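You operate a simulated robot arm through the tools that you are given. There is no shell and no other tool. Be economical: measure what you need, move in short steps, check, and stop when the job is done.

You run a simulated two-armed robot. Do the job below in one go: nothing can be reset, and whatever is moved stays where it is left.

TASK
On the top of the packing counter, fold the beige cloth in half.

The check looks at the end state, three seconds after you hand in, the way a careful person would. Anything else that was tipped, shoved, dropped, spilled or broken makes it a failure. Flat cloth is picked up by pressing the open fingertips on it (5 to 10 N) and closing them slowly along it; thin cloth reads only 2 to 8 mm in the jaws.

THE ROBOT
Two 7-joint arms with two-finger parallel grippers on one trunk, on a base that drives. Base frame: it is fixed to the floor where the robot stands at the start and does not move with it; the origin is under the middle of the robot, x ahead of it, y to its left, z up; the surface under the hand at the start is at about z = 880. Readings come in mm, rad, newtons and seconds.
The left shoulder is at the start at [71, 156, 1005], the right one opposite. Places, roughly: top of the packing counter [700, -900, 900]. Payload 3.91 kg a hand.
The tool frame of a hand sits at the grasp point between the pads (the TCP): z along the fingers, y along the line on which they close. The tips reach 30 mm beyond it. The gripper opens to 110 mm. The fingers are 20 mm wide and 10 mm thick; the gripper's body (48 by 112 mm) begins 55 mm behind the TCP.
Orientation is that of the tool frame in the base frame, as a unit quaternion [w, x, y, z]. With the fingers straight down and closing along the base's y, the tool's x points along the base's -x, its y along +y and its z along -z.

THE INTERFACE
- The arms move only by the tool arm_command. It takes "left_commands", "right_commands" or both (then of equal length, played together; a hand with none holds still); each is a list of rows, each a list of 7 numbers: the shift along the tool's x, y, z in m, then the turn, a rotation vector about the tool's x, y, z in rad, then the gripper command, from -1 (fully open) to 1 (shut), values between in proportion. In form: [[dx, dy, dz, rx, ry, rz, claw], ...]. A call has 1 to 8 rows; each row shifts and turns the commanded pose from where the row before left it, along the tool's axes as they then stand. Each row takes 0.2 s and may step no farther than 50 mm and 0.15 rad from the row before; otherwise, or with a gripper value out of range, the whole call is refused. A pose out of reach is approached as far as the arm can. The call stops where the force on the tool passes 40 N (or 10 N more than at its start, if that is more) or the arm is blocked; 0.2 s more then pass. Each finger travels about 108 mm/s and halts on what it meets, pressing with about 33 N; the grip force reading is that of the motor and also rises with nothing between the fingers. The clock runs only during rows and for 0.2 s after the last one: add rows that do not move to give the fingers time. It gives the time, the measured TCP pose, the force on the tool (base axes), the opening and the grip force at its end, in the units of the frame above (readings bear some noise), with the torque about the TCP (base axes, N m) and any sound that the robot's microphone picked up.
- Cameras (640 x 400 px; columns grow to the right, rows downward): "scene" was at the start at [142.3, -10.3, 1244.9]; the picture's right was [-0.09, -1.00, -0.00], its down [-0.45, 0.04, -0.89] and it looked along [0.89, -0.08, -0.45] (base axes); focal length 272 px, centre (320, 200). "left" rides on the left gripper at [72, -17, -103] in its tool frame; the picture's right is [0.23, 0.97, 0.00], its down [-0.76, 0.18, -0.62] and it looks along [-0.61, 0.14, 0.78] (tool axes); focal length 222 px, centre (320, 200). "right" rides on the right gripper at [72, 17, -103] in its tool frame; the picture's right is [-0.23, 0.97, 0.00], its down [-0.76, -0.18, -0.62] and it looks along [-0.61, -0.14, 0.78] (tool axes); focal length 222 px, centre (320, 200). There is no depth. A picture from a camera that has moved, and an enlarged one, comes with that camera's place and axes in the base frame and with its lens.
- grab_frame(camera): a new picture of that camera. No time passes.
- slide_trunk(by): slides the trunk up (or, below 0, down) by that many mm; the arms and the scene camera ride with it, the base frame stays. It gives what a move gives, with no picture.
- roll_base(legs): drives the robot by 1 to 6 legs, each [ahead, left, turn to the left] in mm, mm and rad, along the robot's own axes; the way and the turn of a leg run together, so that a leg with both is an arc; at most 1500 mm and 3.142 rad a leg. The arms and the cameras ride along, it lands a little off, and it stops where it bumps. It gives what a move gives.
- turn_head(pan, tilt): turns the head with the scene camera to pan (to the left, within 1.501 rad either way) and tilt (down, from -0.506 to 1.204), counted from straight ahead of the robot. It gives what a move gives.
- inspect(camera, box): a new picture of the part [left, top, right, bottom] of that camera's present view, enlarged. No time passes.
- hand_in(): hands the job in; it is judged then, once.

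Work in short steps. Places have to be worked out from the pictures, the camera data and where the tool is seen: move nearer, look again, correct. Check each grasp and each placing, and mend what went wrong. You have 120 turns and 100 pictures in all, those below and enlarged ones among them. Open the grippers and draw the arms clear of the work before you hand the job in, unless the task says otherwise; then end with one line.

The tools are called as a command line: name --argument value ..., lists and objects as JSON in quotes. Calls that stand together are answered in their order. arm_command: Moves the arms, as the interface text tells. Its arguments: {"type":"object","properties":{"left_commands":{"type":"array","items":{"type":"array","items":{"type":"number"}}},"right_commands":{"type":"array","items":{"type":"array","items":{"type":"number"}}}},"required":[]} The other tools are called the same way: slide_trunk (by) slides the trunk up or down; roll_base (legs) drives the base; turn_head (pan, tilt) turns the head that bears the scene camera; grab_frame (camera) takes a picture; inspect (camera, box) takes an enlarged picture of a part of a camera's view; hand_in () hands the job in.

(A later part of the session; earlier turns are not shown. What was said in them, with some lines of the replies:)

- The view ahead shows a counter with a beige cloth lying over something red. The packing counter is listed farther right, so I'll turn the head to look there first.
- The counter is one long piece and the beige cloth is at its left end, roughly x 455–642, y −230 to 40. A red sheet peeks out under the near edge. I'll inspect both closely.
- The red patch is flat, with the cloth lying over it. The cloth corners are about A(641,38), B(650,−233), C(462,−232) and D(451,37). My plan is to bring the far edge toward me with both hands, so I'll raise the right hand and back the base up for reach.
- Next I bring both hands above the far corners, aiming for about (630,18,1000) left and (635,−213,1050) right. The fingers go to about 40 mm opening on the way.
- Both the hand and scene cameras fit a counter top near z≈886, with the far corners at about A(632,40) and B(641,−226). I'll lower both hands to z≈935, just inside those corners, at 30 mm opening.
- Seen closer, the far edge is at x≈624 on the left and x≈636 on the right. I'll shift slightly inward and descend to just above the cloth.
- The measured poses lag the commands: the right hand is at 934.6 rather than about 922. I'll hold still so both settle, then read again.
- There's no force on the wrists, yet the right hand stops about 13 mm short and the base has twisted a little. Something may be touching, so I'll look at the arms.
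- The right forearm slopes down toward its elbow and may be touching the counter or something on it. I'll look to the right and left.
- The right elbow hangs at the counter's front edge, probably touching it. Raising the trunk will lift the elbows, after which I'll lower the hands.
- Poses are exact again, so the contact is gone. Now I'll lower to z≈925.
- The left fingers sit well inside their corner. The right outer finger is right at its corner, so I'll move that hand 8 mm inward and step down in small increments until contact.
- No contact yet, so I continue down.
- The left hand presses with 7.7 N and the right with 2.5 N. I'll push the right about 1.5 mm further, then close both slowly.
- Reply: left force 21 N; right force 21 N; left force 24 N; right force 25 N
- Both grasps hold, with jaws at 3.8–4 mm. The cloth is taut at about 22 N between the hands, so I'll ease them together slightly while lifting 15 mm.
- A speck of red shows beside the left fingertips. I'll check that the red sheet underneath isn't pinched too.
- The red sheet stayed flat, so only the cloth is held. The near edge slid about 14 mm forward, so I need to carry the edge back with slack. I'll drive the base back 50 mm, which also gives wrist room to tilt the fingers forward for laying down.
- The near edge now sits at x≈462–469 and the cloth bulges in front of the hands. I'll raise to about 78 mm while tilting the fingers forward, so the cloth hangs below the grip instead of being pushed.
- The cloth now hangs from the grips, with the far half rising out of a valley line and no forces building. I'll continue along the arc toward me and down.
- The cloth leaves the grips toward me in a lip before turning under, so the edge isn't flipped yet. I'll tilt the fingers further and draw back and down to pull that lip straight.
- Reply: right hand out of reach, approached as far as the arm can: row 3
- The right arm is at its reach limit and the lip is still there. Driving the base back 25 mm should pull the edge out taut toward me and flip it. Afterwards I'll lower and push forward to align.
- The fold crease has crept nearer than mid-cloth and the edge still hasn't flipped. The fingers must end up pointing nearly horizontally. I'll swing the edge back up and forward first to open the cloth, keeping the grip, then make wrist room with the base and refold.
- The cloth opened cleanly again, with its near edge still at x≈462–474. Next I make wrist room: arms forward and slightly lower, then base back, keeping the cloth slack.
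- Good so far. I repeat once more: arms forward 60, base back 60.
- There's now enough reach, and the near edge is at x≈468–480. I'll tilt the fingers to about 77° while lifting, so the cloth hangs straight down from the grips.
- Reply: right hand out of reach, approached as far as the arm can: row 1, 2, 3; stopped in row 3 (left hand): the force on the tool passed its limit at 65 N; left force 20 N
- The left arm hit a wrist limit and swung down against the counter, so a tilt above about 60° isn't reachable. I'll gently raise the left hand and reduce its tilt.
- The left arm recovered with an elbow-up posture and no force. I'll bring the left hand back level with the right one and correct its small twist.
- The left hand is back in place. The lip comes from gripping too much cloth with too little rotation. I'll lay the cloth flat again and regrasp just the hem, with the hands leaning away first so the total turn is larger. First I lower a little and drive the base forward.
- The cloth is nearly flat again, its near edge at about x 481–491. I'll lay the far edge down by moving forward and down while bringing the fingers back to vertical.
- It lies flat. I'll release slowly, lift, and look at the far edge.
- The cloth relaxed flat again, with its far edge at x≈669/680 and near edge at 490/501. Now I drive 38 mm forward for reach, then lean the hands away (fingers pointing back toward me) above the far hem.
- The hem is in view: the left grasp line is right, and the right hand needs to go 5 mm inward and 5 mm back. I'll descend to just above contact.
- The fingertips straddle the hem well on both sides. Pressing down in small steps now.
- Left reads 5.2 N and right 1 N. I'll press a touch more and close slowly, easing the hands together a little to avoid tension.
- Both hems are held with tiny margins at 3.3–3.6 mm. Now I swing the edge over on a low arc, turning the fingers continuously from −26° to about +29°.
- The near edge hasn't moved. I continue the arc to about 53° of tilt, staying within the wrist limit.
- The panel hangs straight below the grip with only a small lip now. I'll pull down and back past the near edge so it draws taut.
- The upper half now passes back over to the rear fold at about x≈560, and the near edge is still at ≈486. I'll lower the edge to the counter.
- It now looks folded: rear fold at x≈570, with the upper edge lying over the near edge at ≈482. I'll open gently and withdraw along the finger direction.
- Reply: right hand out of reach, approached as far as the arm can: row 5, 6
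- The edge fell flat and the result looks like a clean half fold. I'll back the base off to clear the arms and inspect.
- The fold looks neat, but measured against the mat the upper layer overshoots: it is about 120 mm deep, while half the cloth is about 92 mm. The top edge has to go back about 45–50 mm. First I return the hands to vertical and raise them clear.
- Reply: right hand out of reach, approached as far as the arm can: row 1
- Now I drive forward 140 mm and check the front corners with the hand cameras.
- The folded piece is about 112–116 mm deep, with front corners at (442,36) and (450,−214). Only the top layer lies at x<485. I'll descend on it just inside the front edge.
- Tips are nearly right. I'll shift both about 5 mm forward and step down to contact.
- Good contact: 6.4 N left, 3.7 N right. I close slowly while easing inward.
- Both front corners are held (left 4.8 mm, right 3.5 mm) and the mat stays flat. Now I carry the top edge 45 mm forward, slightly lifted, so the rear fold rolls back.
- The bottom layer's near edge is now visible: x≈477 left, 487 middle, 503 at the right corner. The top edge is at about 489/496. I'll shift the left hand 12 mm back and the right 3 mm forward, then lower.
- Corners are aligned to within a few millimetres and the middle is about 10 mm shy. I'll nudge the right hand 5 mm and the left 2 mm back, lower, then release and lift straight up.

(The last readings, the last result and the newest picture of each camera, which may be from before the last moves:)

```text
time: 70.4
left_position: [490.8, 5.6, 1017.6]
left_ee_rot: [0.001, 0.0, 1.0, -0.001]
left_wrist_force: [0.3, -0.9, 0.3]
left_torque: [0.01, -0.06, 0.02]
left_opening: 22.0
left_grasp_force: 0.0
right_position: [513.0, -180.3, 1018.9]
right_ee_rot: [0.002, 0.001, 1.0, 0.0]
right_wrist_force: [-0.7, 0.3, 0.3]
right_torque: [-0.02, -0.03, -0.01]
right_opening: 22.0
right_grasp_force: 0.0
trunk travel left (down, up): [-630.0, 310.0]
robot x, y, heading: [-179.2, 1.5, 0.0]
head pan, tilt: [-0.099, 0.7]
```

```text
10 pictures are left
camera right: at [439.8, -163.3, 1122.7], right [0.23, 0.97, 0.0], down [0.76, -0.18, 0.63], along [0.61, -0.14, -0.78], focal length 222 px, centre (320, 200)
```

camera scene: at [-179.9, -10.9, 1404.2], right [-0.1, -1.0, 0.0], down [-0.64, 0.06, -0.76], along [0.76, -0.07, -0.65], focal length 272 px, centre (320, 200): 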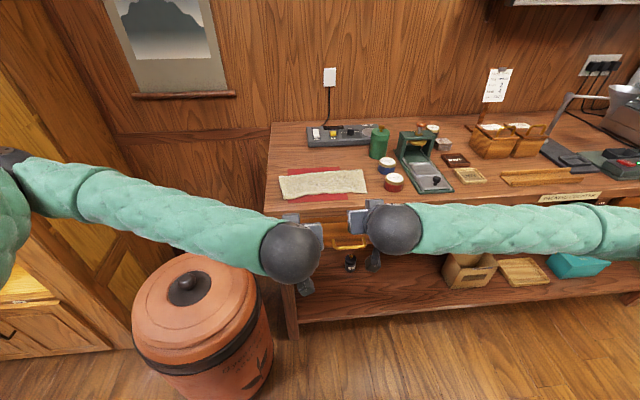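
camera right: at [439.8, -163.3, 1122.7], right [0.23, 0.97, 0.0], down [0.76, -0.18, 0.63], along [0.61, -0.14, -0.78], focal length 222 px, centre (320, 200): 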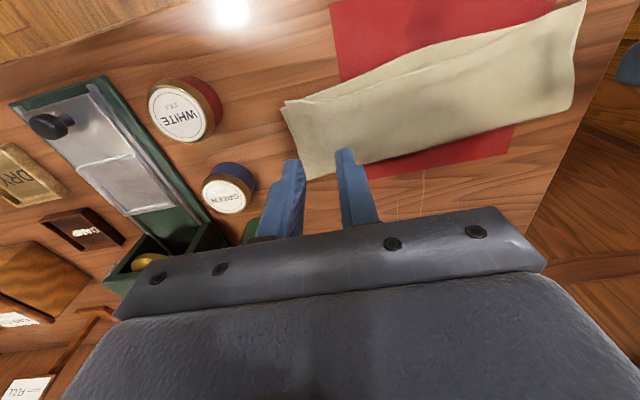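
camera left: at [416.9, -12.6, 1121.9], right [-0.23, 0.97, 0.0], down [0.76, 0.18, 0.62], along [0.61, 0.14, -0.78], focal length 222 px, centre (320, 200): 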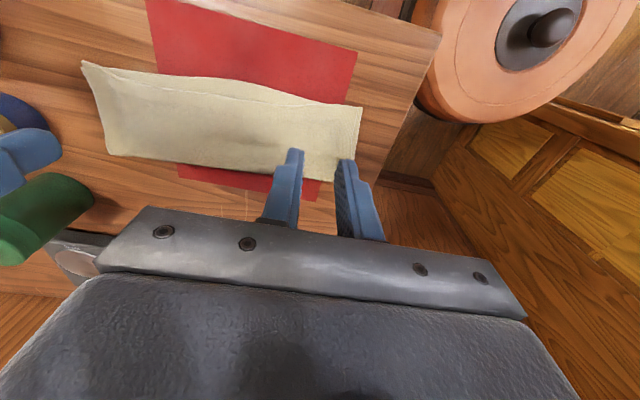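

The edges now match closely. I'll back the robot away and check the whole cloth from the scene camera.

roll_base --legs '[[-250, 0, 0]]'

grab_frame --camera "scene"

```text
time: 72.3
left_position: [239.4, 5.4, 1018.2]
left_ee_rot: [0.001, -0.001, 1.0, -0.001]
left_wrist_force: [-0.4, 0.0, 0.1]
left_torque: [-0.01, 0.02, 0.02]
left_opening: 21.8
left_grasp_force: 0.1
right_position: [261.7, -178.3, 1019.3]
right_ee_rot: [0.001, -0.001, 1.0, 0.0]
right_wrist_force: [0.5, -0.7, 0.3]
right_torque: [0.04, -0.02, 0.03]
right_opening: 22.0
right_grasp_force: 0.1
trunk travel left (down, up): [-630.0, 310.0]
robot x, y, heading: [-434.4, 1.3, -0.001]
head pan, tilt: [-0.099, 0.7]
```

```text
9 pictures are left
camera scene: at [-296.6, -11.0, 1404.4], right [-0.1, -1.0, 0.0], down [-0.64, 0.06, -0.77], along [0.76, -0.07, -0.64], focal length 272 px, centre (320, 200)
```

scene: 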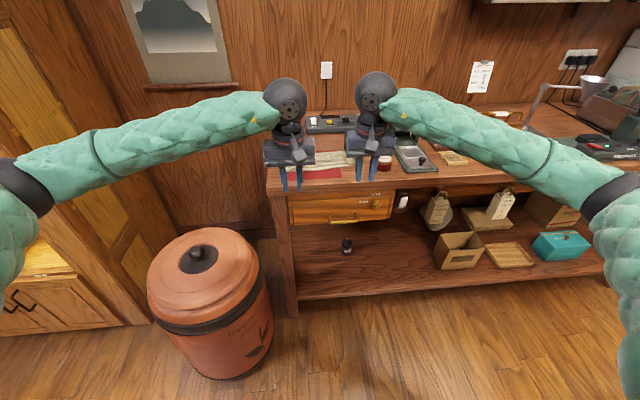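

The hands block the view. I'll open them fully and spread them sideways, then inspect the cloth.

arm_command --left_commands '[[0, 0.03, -0.02, 0, 0, 0, -1], [0, 0.04, -0.02, 0, 0, 0, -1], [0, 0.04, 0, 0, 0, 0, -1], [0, 0.03, 0, 0, 0, 0, -1]]' --right_commands '[[0, -0.03, -0.02, 0, 0, 0, -1], [0, -0.04, -0.02, 0, 0, 0, -1], [0, -0.04, 0, 0, 0, 0, -1], [0, -0.03, 0, 0, 0, 0, -1]]'

inspect --camera "scene" --box '[250, 110, 410, 210]'

```text
time: 73.3
left_position: [237.8, 149.0, 1059.0]
left_ee_rot: [0.002, -0.002, 1.0, -0.001]
left_wrist_force: [-0.5, -0.1, 0.8]
left_torque: [0.01, 0.0, -0.04]
left_opening: 109.6
left_grasp_force: 0.0
right_position: [260.9, -318.5, 1059.1]
right_ee_rot: [0.002, -0.002, 1.0, 0.0]
right_wrist_force: [-1.5, 0.6, 0.0]
right_torque: [-0.01, -0.01, -0.02]
right_opening: 110.0
right_grasp_force: 0.0
trunk travel left (down, up): [-630.0, 310.0]
robot x, y, heading: [-429.8, -2.6, 0.006]
head pan, tilt: [-0.099, 0.7]
```

```text
4.00 times, centred on (330, 160) of scene
camera zoom: at [-296.4, -10.5, 1404.5], right [-0.1, -1.0, 0.0], down [-0.64, 0.06, -0.77], along [0.76, -0.07, -0.64], focal length 1089 px, centre (280, 360)
```

zoom: 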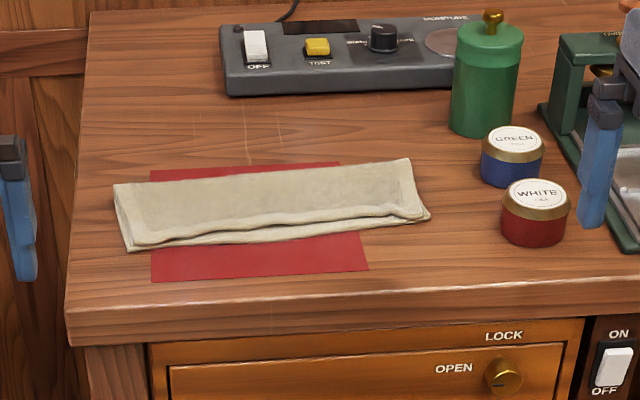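

The cloth lies flat, folded in half, its edges matching to within about a centimetre. Everything else on the counter is where it was, and the grippers are open and clear, so I'm handing in.

hand_in

```text
The job is handed in.
```

The beige cloth is folded in half and lying flat on the packing counter, with its edges matching to within about 1 cm. It sits slightly farther back than where it started, and nothing else on the counter appears to have moved.
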